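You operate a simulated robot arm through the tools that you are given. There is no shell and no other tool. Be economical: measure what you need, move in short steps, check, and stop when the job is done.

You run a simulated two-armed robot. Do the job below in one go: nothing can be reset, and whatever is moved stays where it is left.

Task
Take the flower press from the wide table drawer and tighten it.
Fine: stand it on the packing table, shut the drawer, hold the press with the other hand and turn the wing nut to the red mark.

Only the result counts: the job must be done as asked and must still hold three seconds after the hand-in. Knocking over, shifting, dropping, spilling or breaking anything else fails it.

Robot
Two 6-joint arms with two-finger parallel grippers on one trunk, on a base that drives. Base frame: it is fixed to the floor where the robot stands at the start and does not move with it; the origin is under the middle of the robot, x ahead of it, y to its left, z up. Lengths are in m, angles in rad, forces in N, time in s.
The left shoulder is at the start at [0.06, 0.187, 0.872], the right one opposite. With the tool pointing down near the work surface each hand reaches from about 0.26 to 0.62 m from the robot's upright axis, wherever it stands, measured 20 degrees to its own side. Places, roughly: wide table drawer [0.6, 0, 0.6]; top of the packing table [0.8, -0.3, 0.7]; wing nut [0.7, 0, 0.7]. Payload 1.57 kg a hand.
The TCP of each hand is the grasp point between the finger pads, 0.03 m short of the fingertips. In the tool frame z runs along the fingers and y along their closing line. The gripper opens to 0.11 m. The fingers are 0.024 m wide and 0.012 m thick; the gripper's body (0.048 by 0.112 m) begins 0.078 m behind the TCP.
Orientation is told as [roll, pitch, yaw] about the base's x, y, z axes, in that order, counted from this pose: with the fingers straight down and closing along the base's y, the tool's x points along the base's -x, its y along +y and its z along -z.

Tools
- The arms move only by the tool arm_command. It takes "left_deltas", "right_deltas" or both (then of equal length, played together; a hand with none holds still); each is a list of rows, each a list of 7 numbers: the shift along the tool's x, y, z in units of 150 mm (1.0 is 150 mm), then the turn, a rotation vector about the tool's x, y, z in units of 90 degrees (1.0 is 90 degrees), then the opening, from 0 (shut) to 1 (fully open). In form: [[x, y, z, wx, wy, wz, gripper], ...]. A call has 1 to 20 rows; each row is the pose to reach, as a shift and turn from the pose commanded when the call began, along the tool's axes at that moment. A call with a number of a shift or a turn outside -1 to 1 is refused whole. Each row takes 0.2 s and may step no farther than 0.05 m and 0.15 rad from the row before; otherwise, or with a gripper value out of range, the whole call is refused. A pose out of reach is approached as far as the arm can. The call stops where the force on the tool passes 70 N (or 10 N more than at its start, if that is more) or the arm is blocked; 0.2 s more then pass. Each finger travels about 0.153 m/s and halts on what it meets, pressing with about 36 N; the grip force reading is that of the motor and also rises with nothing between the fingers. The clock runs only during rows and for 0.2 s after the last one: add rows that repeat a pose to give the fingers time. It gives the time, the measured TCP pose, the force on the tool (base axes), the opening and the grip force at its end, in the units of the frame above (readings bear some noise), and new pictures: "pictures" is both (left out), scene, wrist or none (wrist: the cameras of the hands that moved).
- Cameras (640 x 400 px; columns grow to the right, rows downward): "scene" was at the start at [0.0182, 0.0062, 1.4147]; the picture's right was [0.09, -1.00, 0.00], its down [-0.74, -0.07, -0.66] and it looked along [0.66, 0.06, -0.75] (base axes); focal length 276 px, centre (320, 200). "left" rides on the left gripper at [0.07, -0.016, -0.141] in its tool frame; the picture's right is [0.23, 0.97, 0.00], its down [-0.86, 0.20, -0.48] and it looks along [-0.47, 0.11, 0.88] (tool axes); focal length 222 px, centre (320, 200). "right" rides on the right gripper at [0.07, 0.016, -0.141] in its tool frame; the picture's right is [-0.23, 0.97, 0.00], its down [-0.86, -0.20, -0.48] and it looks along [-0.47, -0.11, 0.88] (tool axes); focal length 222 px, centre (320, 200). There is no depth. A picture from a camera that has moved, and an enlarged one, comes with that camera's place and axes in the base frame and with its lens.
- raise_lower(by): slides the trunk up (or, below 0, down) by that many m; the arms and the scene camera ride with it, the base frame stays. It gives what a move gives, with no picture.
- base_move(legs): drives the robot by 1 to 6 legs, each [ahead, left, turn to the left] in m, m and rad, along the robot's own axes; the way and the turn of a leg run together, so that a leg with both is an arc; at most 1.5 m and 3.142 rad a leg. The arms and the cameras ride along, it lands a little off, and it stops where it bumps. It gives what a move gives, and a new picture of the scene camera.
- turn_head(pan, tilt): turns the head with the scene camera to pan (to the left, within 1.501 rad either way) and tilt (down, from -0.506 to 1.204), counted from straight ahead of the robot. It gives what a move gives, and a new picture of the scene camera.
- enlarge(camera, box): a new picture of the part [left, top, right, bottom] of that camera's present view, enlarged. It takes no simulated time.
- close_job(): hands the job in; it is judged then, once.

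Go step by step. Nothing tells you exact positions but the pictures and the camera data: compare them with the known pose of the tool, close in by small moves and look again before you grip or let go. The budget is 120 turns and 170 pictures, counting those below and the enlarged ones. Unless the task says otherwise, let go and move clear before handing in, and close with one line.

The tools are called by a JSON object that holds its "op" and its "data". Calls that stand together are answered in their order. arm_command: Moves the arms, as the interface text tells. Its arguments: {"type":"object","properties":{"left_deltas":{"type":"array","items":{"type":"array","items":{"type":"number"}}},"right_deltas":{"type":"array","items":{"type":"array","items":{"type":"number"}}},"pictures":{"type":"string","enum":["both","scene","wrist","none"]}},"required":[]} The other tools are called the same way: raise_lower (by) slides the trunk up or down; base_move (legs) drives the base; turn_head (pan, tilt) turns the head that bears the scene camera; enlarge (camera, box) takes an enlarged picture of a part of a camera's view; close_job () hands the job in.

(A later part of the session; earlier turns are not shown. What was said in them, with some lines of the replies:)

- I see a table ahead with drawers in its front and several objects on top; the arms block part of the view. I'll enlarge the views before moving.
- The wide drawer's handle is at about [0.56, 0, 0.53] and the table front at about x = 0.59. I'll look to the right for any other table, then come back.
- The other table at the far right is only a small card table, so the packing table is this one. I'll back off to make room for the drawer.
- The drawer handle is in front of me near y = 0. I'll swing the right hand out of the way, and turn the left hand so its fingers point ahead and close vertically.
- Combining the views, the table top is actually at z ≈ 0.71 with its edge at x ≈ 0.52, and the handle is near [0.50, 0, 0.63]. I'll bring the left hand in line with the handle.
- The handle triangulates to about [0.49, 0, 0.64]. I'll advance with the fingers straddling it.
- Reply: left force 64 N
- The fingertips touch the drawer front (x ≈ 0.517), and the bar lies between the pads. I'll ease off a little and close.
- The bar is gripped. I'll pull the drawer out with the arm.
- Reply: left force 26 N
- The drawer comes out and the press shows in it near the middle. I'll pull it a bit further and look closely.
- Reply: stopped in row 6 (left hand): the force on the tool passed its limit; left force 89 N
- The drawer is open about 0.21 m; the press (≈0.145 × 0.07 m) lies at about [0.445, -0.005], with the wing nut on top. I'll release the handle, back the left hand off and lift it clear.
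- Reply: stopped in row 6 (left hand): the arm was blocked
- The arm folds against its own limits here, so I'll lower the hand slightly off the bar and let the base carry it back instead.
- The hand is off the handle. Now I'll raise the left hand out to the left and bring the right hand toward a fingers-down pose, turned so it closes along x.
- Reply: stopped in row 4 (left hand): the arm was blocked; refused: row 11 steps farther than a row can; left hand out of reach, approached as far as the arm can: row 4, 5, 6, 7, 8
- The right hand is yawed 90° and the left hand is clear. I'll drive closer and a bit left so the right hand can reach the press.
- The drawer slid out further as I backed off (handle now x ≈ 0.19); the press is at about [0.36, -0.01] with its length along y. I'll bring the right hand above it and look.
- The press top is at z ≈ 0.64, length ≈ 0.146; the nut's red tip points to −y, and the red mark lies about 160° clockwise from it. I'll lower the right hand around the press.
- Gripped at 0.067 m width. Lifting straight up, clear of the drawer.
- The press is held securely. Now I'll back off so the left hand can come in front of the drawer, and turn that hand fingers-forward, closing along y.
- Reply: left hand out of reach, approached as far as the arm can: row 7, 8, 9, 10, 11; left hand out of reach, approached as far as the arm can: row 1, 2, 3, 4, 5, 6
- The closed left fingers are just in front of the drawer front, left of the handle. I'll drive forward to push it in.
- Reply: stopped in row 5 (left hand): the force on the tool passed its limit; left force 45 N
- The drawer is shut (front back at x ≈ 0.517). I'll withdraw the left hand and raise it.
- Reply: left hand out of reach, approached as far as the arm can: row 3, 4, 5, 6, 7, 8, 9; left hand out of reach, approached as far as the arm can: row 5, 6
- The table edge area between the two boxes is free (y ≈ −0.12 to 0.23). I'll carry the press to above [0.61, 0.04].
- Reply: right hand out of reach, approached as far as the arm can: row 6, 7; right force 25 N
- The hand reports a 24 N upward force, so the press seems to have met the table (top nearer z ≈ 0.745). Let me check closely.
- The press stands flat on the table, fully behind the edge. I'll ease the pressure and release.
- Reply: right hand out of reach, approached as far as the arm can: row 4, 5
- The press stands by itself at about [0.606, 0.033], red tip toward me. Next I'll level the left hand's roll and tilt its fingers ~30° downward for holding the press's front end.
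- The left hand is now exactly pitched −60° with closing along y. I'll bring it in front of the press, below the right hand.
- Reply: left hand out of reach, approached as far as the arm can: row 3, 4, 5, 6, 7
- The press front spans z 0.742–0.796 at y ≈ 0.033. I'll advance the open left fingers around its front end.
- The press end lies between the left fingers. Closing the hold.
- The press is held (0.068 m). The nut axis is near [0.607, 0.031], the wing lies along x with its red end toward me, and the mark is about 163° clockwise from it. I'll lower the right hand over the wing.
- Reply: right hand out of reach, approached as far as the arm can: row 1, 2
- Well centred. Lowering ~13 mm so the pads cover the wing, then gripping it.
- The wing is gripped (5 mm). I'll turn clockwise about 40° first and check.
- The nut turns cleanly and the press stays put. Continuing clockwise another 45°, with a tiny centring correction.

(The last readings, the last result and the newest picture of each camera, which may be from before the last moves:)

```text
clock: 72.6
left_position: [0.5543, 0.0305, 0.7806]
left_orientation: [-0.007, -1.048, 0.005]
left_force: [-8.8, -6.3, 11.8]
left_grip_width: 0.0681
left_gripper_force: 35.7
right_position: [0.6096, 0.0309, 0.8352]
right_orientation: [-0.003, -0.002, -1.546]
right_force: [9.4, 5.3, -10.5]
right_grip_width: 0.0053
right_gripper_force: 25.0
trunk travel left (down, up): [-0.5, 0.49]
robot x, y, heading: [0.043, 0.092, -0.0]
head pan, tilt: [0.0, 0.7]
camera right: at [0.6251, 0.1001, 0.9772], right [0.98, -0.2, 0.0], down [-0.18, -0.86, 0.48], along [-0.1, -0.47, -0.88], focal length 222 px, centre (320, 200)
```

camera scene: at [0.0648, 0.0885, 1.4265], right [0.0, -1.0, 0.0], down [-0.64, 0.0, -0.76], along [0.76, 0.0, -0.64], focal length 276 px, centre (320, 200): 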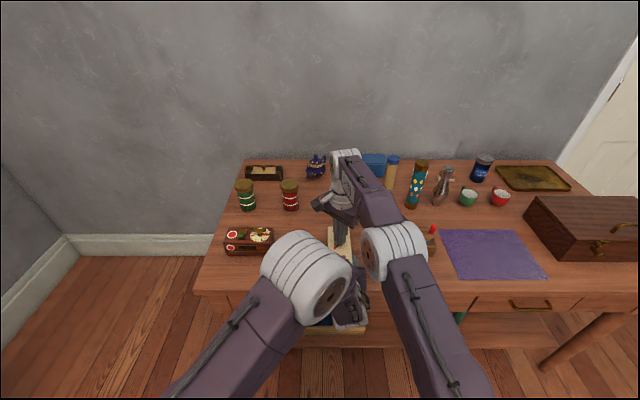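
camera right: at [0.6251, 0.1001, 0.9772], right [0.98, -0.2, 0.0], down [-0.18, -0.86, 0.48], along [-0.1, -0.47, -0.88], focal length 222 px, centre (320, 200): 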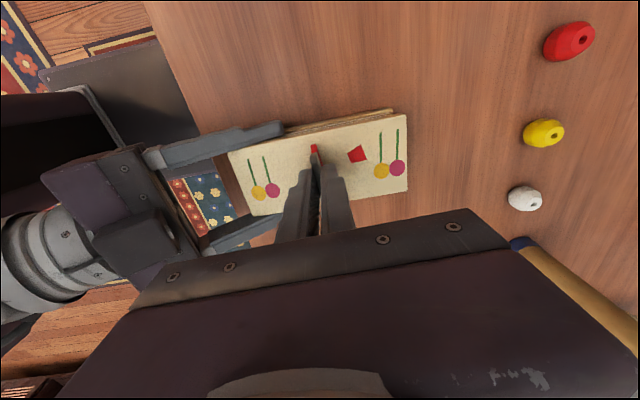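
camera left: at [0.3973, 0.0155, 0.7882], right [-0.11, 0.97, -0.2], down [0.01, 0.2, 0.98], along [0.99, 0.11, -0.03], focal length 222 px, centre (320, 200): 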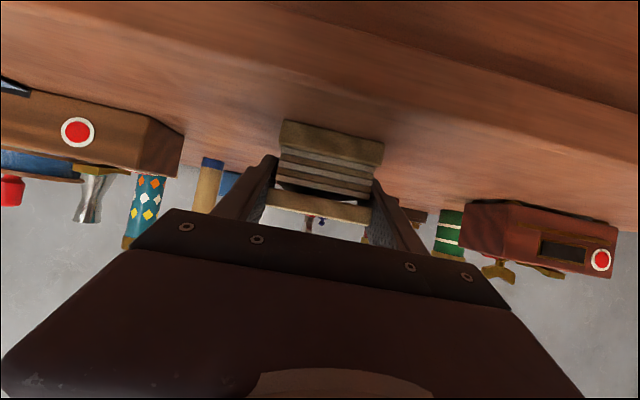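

Turned ~86°; the nut pulls down a little with the thread. Continuing clockwise if the wrist permits.

{"op": "arm_command", "data": {"right_deltas": [[0, 0, 0.006, 0, 0, 0.05, 0], [0, 0, 0.007, 0, 0, 0.1, 0], [0, 0, 0.008, 0, 0, 0.15, 0], [0, 0, 0.009, 0, 0, 0.2, 0], [0, 0, 0.01, 0, 0, 0.25, 0], [0, 0, 0.01, 0, 0, 0.3, 0], [0, 0, 0.012, 0, 0, 0.35, 0], [0, 0, 0.012, 0, 0, 0.4, 0], [0, 0, 0.012, 0, 0, 0.45, 0], [0, 0, 0.012, 0, 0, 0.45, 0]]}}

```text
clock: 74.8
left_position: [0.5538, 0.0308, 0.7783]
left_orientation: [-0.003, -1.047, 0.001]
left_force: [-2.4, -0.5, -2.4]
left_grip_width: 0.068
left_gripper_force: 36.2
right_position: [0.6082, 0.0312, 0.8342]
right_orientation: [-0.001, 0.0, -2.25]
right_force: [3.1, 0.2, 5.3]
right_grip_width: 0.0054
right_gripper_force: 26.1
trunk travel left (down, up): [-0.5, 0.49]
robot x, y, heading: [0.0399, 0.0889, -0.001]
head pan, tilt: [0.0, 0.7]
camera scene: at [0.0645, 0.0886, 1.4264], right [0.0, -1.0, 0.0], down [-0.64, 0.0, -0.76], along [0.76, 0.0, -0.64], focal length 276 px, centre (320, 200)
camera right: at [0.6669, 0.0744, 0.9756], right [0.61, -0.79, 0.0], down [-0.69, -0.54, 0.48], along [-0.38, -0.29, -0.88], focal length 222 px, centre (320, 200)
```

scene: 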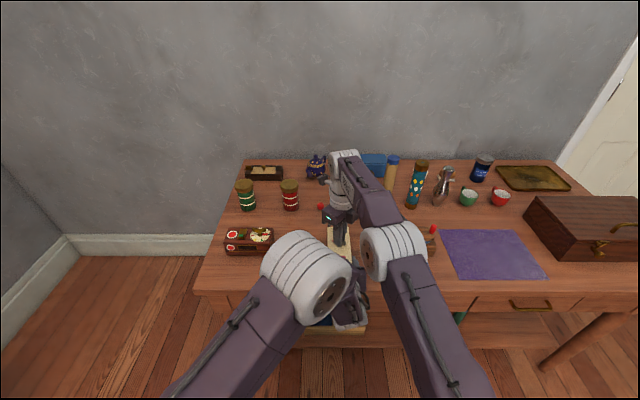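
right: 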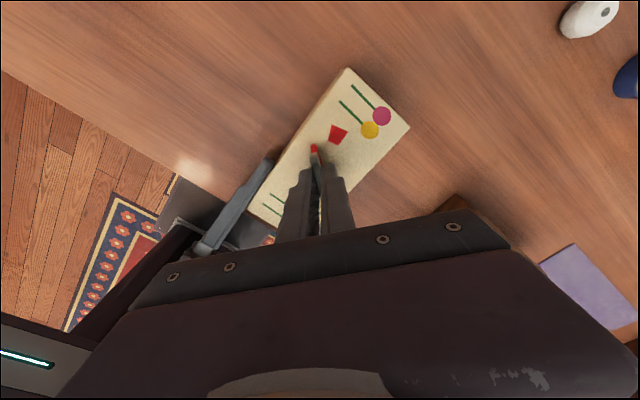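

{"op": "enlarge", "data": {"camera": "right", "box": [230, 60, 430, 230]}}

```text
2.35 times, centred on (330, 145) of right
camera zoom: at [0.6669, 0.0744, 0.9756], right [0.61, -0.79, 0.0], down [-0.69, -0.54, 0.48], along [-0.38, -0.29, -0.88], focal length 523 px, centre (296, 329)
```

zoom: 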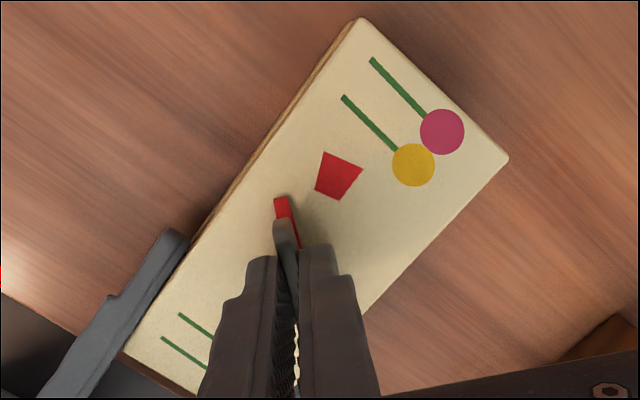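

The red tip is at about 46–50° from +x and the mark at 14°. I'll turn another ~28° and recheck.

{"op": "arm_command", "data": {"right_deltas": [[0, 0, 0, 0, 0, 0.05, 0], [0, 0, 0, 0, 0, 0.1, 0], [0, 0, 0, 0, 0, 0.15, 0], [0, 0, 0.002, 0, 0, 0.2, 0], [0, 0, 0.003, 0, 0, 0.25, 0], [0, 0, 0.004, 0, 0, 0.31, 0], [0, 0, 0.004, 0, 0, 0.31, 0]], "pictures": "none"}}

{"op": "enlarge", "data": {"camera": "right", "box": [230, 60, 430, 230]}}

```text
clock: 76.4
left_position: [0.5552, 0.0314, 0.7778]
left_orientation: [-0.002, -1.046, 0.002]
left_force: [-13.7, 4.3, -3.8]
left_grip_width: 0.0678
left_gripper_force: 36.5
right_position: [0.6081, 0.0322, 0.8324]
right_orientation: [0.002, 0.0, -2.737]
right_force: [12.5, -5.6, 7.0]
right_grip_width: 0.0052
right_gripper_force: 25.3
trunk travel left (down, up): [-0.5, 0.49]
robot x, y, heading: [0.0379, 0.0874, -0.004]
head pan, tilt: [0.0, 0.7]
```

```text
2.35 times, centred on (330, 145) of right
camera zoom: at [0.6807, 0.0427, 0.975], right [0.17, -0.99, 0.0], down [-0.87, -0.15, 0.48], along [-0.47, -0.08, -0.88], focal length 523 px, centre (296, 329)
```

zoom: 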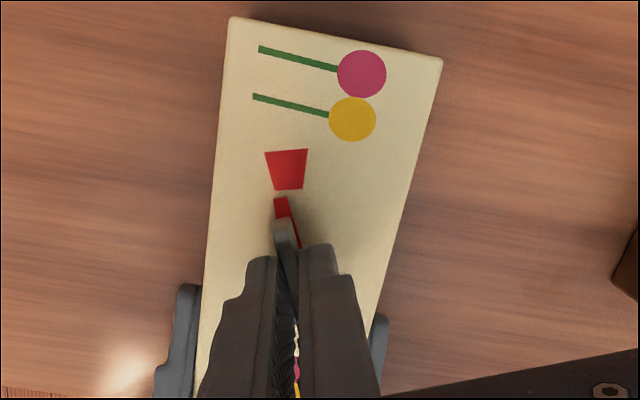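

Nearly there: the tip is ~6–9° short. I'll turn ~5° more, then open and lift a little to view it unobstructed, with the left hand still holding.

{"op": "arm_command", "data": {"right_deltas": [[0, 0, 0, 0, 0, 0.03, 0], [0, 0, 0, 0, 0, 0.06, 0], [0, 0, 0, 0, 0, 0.06, 0], [0, 0, 0, 0, 0, 0.06, 0.2], [0, 0, 0, 0, 0, 0.06, 0.36], [0, 0, -0.1, 0, 0, 0.06, 0.36], [0, 0, -0.25, 0, 0, 0.06, 0.36], [0, 0, -0.4, 0, 0, 0.06, 0.5], [0, 0, -0.4, 0, 0, 0.06, 0.5]], "pictures": "none"}}

{"op": "enlarge", "data": {"camera": "right", "box": [240, 90, 400, 220]}}

```text
clock: 78.4
left_position: [0.5557, 0.0312, 0.7791]
left_orientation: [-0.005, -1.047, 0.004]
left_force: [0.6, 0.5, -4.1]
left_grip_width: 0.0679
left_gripper_force: 35.8
right_position: [0.6038, 0.0039, 0.8903]
right_orientation: [-0.006, 0.001, -2.815]
right_force: [0.0, -0.4, -0.1]
right_grip_width: 0.0548
right_gripper_force: 0.0
right hand out of reach, approached as far as the arm can: row 1, 2, 3, 4, 5, 6, 7, 8, 9
trunk travel left (down, up): [-0.5, 0.49]
robot x, y, heading: [0.0401, 0.0886, -0.008]
head pan, tilt: [0.0, 0.7]
```

```text
3.08 times, centred on (320, 155) of right
camera zoom: at [0.6767, 0.0076, 1.0317], right [0.1, -1.0, -0.01], down [-0.87, -0.09, 0.48], along [-0.48, -0.04, -0.88], focal length 684 px, centre (320, 338)
```

zoom: 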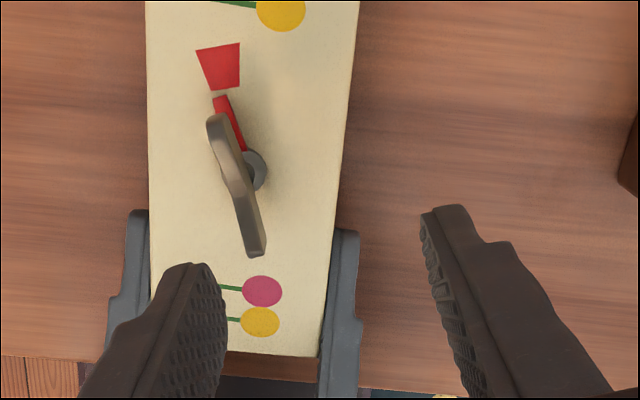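

The pointer aims within the mark but about 6° short of its centre, and this wrist is at its limit. I'll unwind the right hand by half a turn in the air for a fresh grip.

{"op": "arm_command", "data": {"right_deltas": [[0, 0, -0.1, 0, 0, -0.09, 0.5], [0, 0, -0.1, 0, 0, -0.18, 0.5], [0, 0, -0.1, 0, 0, -0.27, 0.5], [0, 0, -0.1, 0, 0, -0.36, 0.5], [0, 0, -0.1, 0, 0, -0.45, 0.5], [0, 0, -0.1, 0, 0, -0.54, 0.5], [0, 0, -0.1, 0, 0, -0.63, 0.5], [0, 0, -0.1, 0, 0, -0.72, 0.5], [0, 0, -0.1, 0, 0, -0.81, 0.5], [0, 0, -0.1, 0, 0, -0.9, 0.5], [0, 0, -0.1, 0, 0, -0.98, 0.5]], "pictures": "none"}}

{"op": "arm_command", "data": {"right_deltas": [[0, 0, 0, 0, 0, -0.09, 0.5], [0, 0, 0, 0, 0, -0.18, 0.5], [0, 0, 0, 0, 0, -0.27, 0.5], [0, 0, 0, 0, 0, -0.36, 0.5], [0, 0, 0, 0, 0, -0.45, 0.5], [0, 0, 0, 0, 0, -0.54, 0.5], [0, 0, 0, 0, 0, -0.63, 0.5], [0, 0, 0, 0, 0, -0.72, 0.5], [0, 0, 0, 0, 0, -0.81, 0.5], [0, 0, 0, 0, 0, -0.9, 0.5], [0, 0, 0, 0, 0, -0.98, 0.5], [0, 0, 0, 0, 0, -0.98, 0.5]], "pictures": "none"}}

```text
clock: 80.8
left_position: [0.5545, 0.0315, 0.7791]
left_orientation: [-0.003, -1.049, 0.003]
left_force: [-0.6, 1.0, -2.9]
left_grip_width: 0.0678
left_gripper_force: 36.6
right_position: [0.6004, 0.0026, 0.9052]
right_orientation: [0.001, -0.003, -1.29]
right_force: [0.8, -0.5, 0.1]
right_grip_width: 0.0549
right_gripper_force: 0.0
right hand out of reach, approached as far as the arm can: row 2, 3, 4, 5, 6, 7, 8, 9, 10, 11
trunk travel left (down, up): [-0.5, 0.49]
robot x, y, heading: [0.0361, 0.0915, -0.005]
head pan, tilt: [0.0, 0.7]
```

```text
clock: 83.4
left_position: [0.555, 0.0303, 0.7796]
left_orientation: [-0.004, -1.048, 0.004]
left_force: [-0.2, 0.2, -3.3]
left_grip_width: 0.0678
left_gripper_force: 36.2
right_position: [0.601, 0.0024, 0.9055]
right_orientation: [0.0, -0.001, 0.25]
right_force: [-0.3, 0.5, 0.2]
right_grip_width: 0.0554
right_gripper_force: 0.0
trunk travel left (down, up): [-0.5, 0.49]
robot x, y, heading: [0.036, 0.092, -0.004]
head pan, tilt: [0.0, 0.7]
```

{"op": "arm_command", "data": {"right_deltas": [[-0.03, 0.08, 0.05, 0, 0, -0.05, 0.5], [-0.072, 0.174, 0.12, 0, 0, -0.095, 0.5], [-0.072, 0.174, 0.2, 0, 0, -0.095, 0.5], [-0.072, 0.174, 0.2, 0, 0, -0.095, 0.5]], "pictures": "none"}}

{"op": "enlarge", "data": {"camera": "right", "box": [240, 90, 400, 220]}}

```text
clock: 84.4
left_position: [0.5544, 0.0313, 0.7784]
left_orientation: [-0.003, -1.047, 0.004]
left_force: [0.7, -0.6, -2.9]
left_grip_width: 0.0677
left_gripper_force: 35.5
right_position: [0.6048, 0.0307, 0.8744]
right_orientation: [0.0, 0.001, 0.398]
right_force: [-0.4, 0.3, 0.2]
right_grip_width: 0.0549
right_gripper_force: 0.0
right hand out of reach, approached as far as the arm can: row 1, 2
trunk travel left (down, up): [-0.5, 0.49]
robot x, y, heading: [0.0404, 0.0901, -0.001]
head pan, tilt: [0.0, 0.7]
```

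```text
3.08 times, centred on (320, 155) of right
camera zoom: at [0.5359, 0.0174, 1.0153], right [-0.17, 0.99, 0.0], down [0.87, 0.15, 0.48], along [0.47, 0.08, -0.88], focal length 684 px, centre (320, 338)
```

zoom: 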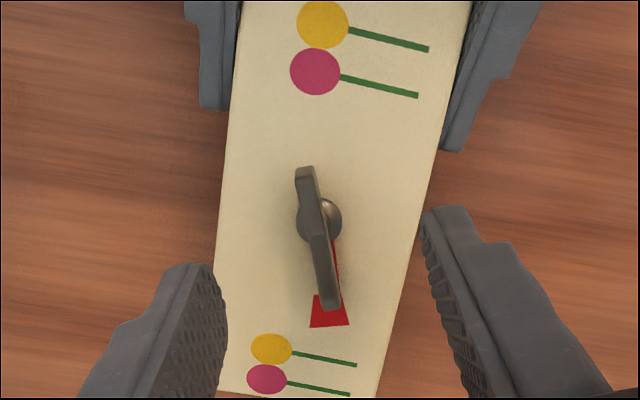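

From this side too, the wing is at ~20° and the mark at ~14.6°, so about 6° remains. I'll regrip and turn that amount.

{"op": "arm_command", "data": {"right_deltas": [[-0.012, -0.005, 0.15, 0, 0, 0.024, 0.36], [-0.012, -0.005, 0.27, 0, 0, 0.024, 0.36], [-0.012, -0.005, 0.27, 0, 0, 0.024, 0.36], [-0.012, -0.005, 0.27, 0, 0, 0.024, 0.2], [-0.012, -0.005, 0.27, 0, 0, 0.024, 0], [-0.012, -0.005, 0.27, 0, 0, 0.024, 0], [-0.012, -0.005, 0.27, 0, 0, 0.024, 0], [-0.012, -0.005, 0.27, 0, 0, 0.06, 0], [-0.012, -0.005, 0.27, 0, 0, 0.094, 0], [-0.012, -0.005, 0.27, 0, 0, 0.094, 0]], "pictures": "wrist"}}

```text
clock: 86.6
left_position: [0.554, 0.0317, 0.7786]
left_orientation: [-0.003, -1.048, 0.004]
left_force: [-7.5, 2.1, 0.4]
left_grip_width: 0.0678
left_gripper_force: 36.3
right_position: [0.6107, 0.0308, 0.8352]
right_orientation: [0.0, 0.004, 0.249]
right_force: [5.7, -2.1, 0.1]
right_grip_width: 0.0053
right_gripper_force: 25.7
right hand out of reach, approached as far as the arm can: row 9, 10
trunk travel left (down, up): [-0.5, 0.49]
robot x, y, heading: [0.0384, 0.0881, -0.002]
head pan, tilt: [0.0, 0.7]
camera right: at [0.541, 0.029, 0.9762], right [-0.02, 1.0, 0.0], down [0.88, 0.02, 0.48], along [0.48, 0.01, -0.88], focal length 222 px, centre (320, 200)
```

right: 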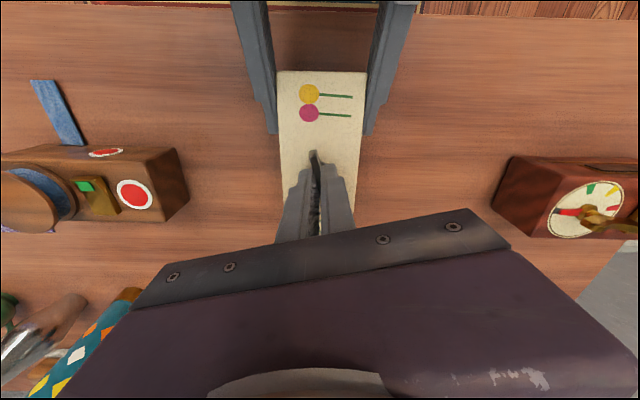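

Turned to the computed angle. I'll open and lift straight up to check.

{"op": "arm_command", "data": {"right_deltas": [[0, 0, 0, 0, 0, 0, 0.2], [0, 0, 0, 0, 0, 0, 0.36], [0, 0, 0, 0, 0, 0, 0.36], [0, 0, -0.1, 0, 0, 0, 0.4], [0.03, 0, -0.25, 0, 0, 0, 0.5], [0.05, 0, -0.35, 0, 0, 0, 0.5], [0.05, 0, -0.35, 0, 0, 0, 0.5]], "pictures": "none"}}

{"op": "enlarge", "data": {"camera": "right", "box": [240, 90, 400, 220]}}

```text
clock: 88.2
left_position: [0.5551, 0.0299, 0.7786]
left_orientation: [-0.003, -1.047, 0.004]
left_force: [-0.1, -0.2, -3.3]
left_grip_width: 0.0681
left_gripper_force: 36.1
right_position: [0.5998, 0.0292, 0.8861]
right_orientation: [0.001, 0.002, 0.248]
right_force: [0.0, 0.5, 0.5]
right_grip_width: 0.055
right_gripper_force: 0.1
trunk travel left (down, up): [-0.5, 0.49]
robot x, y, heading: [0.0394, 0.0914, -0.003]
head pan, tilt: [0.0, 0.7]
```

```text
3.08 times, centred on (320, 155) of right
camera zoom: at [0.5314, 0.0263, 1.0274], right [-0.02, 1.0, 0.0], down [0.88, 0.02, 0.48], along [0.48, 0.01, -0.88], focal length 684 px, centre (320, 338)
```

zoom: 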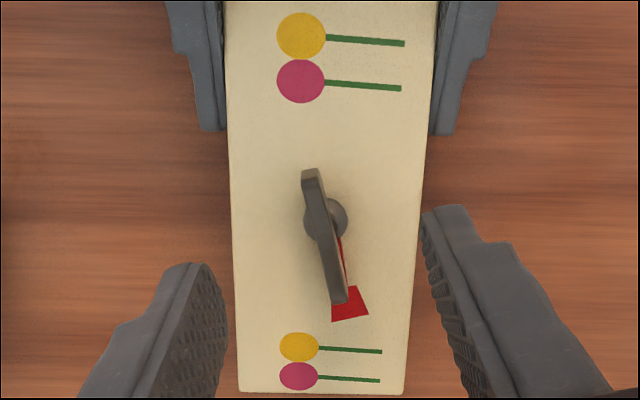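

The pointer now aims at the mark's centre within 1–3°. I'll raise the right hand, then release with the left and draw it straight back.

{"op": "arm_command", "data": {"left_deltas": [[0, 0, 0, 0, 0, 0, 0.65], [0, 0, 0, 0, 0, 0, 0.75], [0, 0, 0, 0, 0, 0, 0.9], [0, 0, 0, 0, 0, 0, 0.9], [0, 0, -0.1, 0, 0, 0, 0.9], [0, 0, -0.2, 0, 0, 0, 0.9], [0, 0, -0.35, 0, 0, 0, 0.9], [0, 0, -0.5, 0, 0, 0, 0.9], [0, 0, -0.5, 0, 0, 0, 0.9]], "right_deltas": [[0.05, 0, 0, 0, 0, 0, 0.5], [0.15, 0, -0.1, 0, 0, 0, 0.5], [0.25, 0, -0.2, 0, 0, 0, 0.5], [0.25, -0.1, -0.3, 0, 0, 0, 0.5], [0.25, -0.3, -0.35, 0, 0, 0, 0.5], [0.25, -0.5, -0.35, 0, 0, 0, 0.5], [0.25, -0.7, -0.35, 0, 0, 0, 0.5], [0.25, -0.9, -0.35, 0, 0, 0, 0.5], [0.25, -0.9, -0.35, 0, 0, 0, 0.5]]}}

{"op": "enlarge", "data": {"camera": "scene", "box": [290, 200, 390, 290]}}

```text
clock: 90.2
left_position: [0.492, 0.0314, 0.8147]
left_orientation: [-0.008, -1.047, 0.003]
left_force: [0.2, -0.4, 0.4]
left_grip_width: 0.0991
left_gripper_force: 0.0
right_position: [0.5969, -0.1101, 0.9395]
right_orientation: [-0.001, 0.001, 0.249]
right_force: [0.4, -0.1, 0.9]
right_grip_width: 0.055
right_gripper_force: 0.0
trunk travel left (down, up): [-0.5, 0.49]
robot x, y, heading: [0.0392, 0.0885, -0.005]
head pan, tilt: [0.0, 0.7]
camera scene: at [0.0643, 0.0892, 1.4265], right [0.0, -1.0, 0.0], down [-0.64, 0.0, -0.76], along [0.76, 0.0, -0.64], focal length 276 px, centre (320, 200)
camera right: at [0.5272, -0.1122, 1.0806], right [-0.02, 1.0, 0.0], down [0.88, 0.02, 0.48], along [0.48, 0.01, -0.88], focal length 222 px, centre (320, 200)
camera left: at [0.3348, 0.0167, 0.8248], right [-0.11, 0.97, -0.2], down [0.01, 0.2, 0.98], along [0.99, 0.11, -0.03], focal length 222 px, centre (320, 200)
```

scene: 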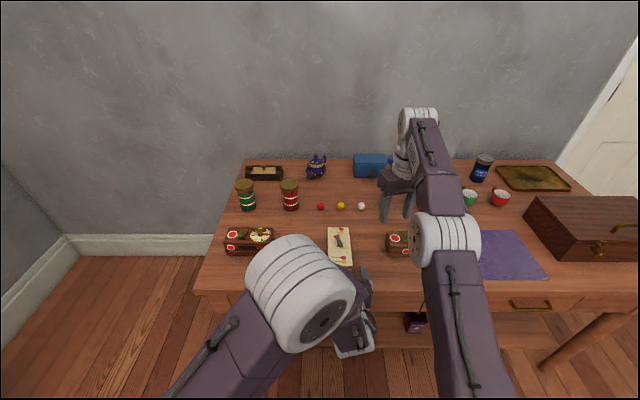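
right: 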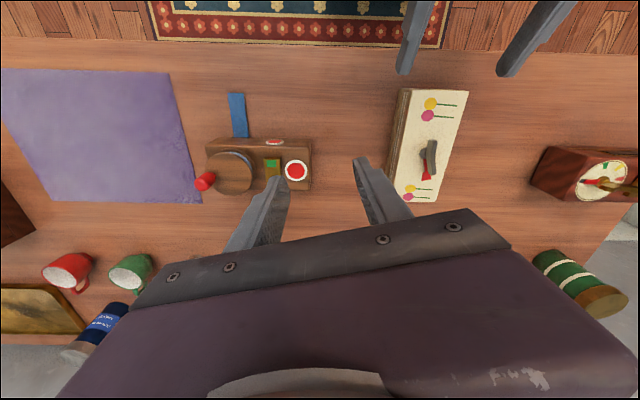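
left: 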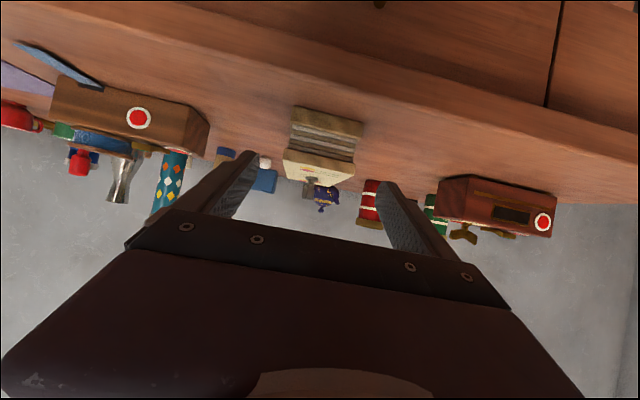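

```text
4.44 times, centred on (340, 245) of scene
camera zoom: at [0.0643, 0.0892, 1.4265], right [0.0, -1.0, 0.0], down [-0.64, 0.0, -0.76], along [0.76, 0.0, -0.64], focal length 1225 px, centre (231, 0)
```

zoom: 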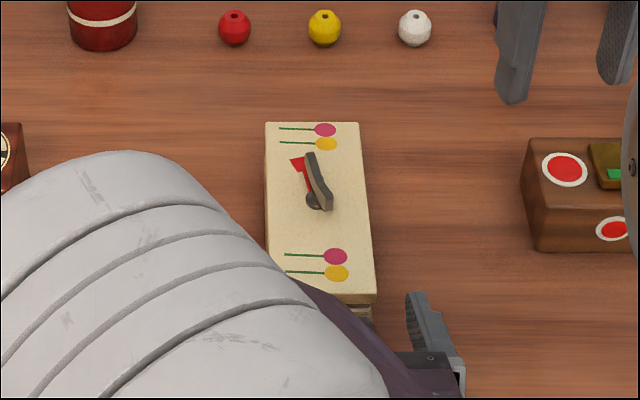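

{"op": "enlarge", "data": {"camera": "right", "box": [390, 90, 480, 200]}}

```text
3.64 times, centred on (435, 145) of right
camera zoom: at [0.5272, -0.1122, 1.0806], right [-0.02, 1.0, 0.0], down [0.88, 0.02, 0.48], along [0.48, 0.01, -0.88], focal length 808 px, centre (-98, 400)
```

zoom: 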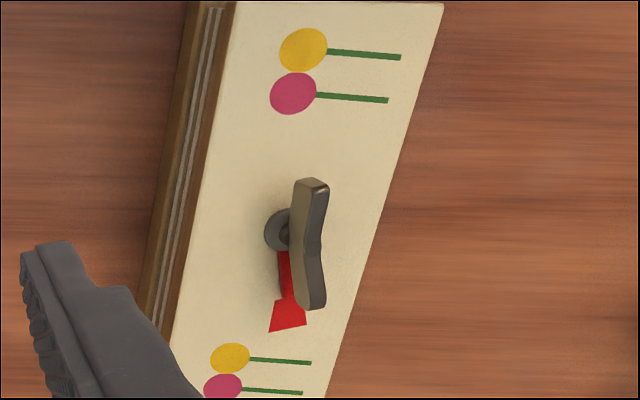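

The pointer meets the centre of the red mark. I'll back the robot off so both hands are clear, and check the drawer and table.

{"op": "base_move", "data": {"legs": [[-0.25, 0, 0]]}}

{"op": "enlarge", "data": {"camera": "scene", "box": [220, 130, 480, 310]}}

```text
clock: 92.0
left_position: [0.2426, 0.0307, 0.8159]
left_orientation: [-0.005, -1.049, -0.003]
left_force: [-1.2, -0.8, -0.5]
left_grip_width: 0.0991
left_gripper_force: 0.0
right_position: [0.3463, -0.1123, 0.939]
right_orientation: [-0.001, 0.0, 0.243]
right_force: [0.1, 0.8, 0.7]
right_grip_width: 0.055
right_gripper_force: 0.0
trunk travel left (down, up): [-0.5, 0.49]
robot x, y, heading: [-0.2094, 0.0872, -0.007]
head pan, tilt: [0.0, 0.7]
camera scene: at [-0.1852, 0.0893, 1.4265], right [-0.01, -1.0, 0.0], down [-0.64, 0.0, -0.77], along [0.77, -0.01, -0.64], focal length 276 px, centre (320, 200)
```

scene: 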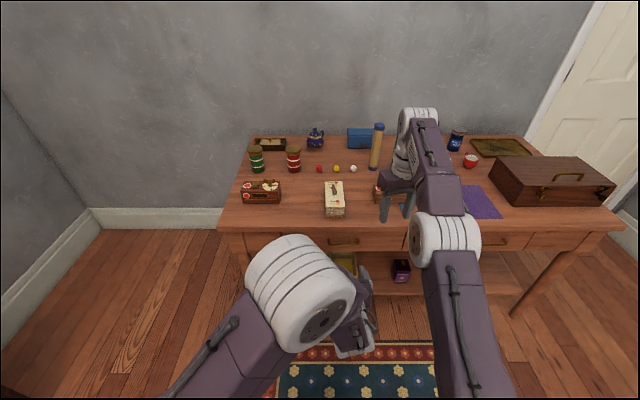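

```text
2.22 times, centred on (350, 220) of scene
camera zoom: at [-0.1852, 0.0893, 1.4265], right [-0.01, -1.0, 0.0], down [-0.64, 0.0, -0.77], along [0.77, -0.01, -0.64], focal length 612 px, centre (253, 156)
```

zoom: 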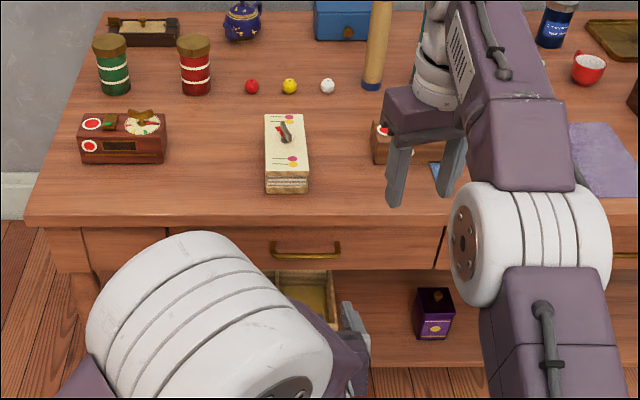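

The drawer is flush shut, the press stands on the packing table with its pointer at the red mark, and nothing else has moved. Handing in.

{"op": "close_job", "data": {}}

```text
The job is handed in.
```

The flower press is out of the wide drawer and standing on the packing table. The drawer is shut, and the wing nut is turned clockwise until its pointer meets the red mark, within about 3° by my estimate.
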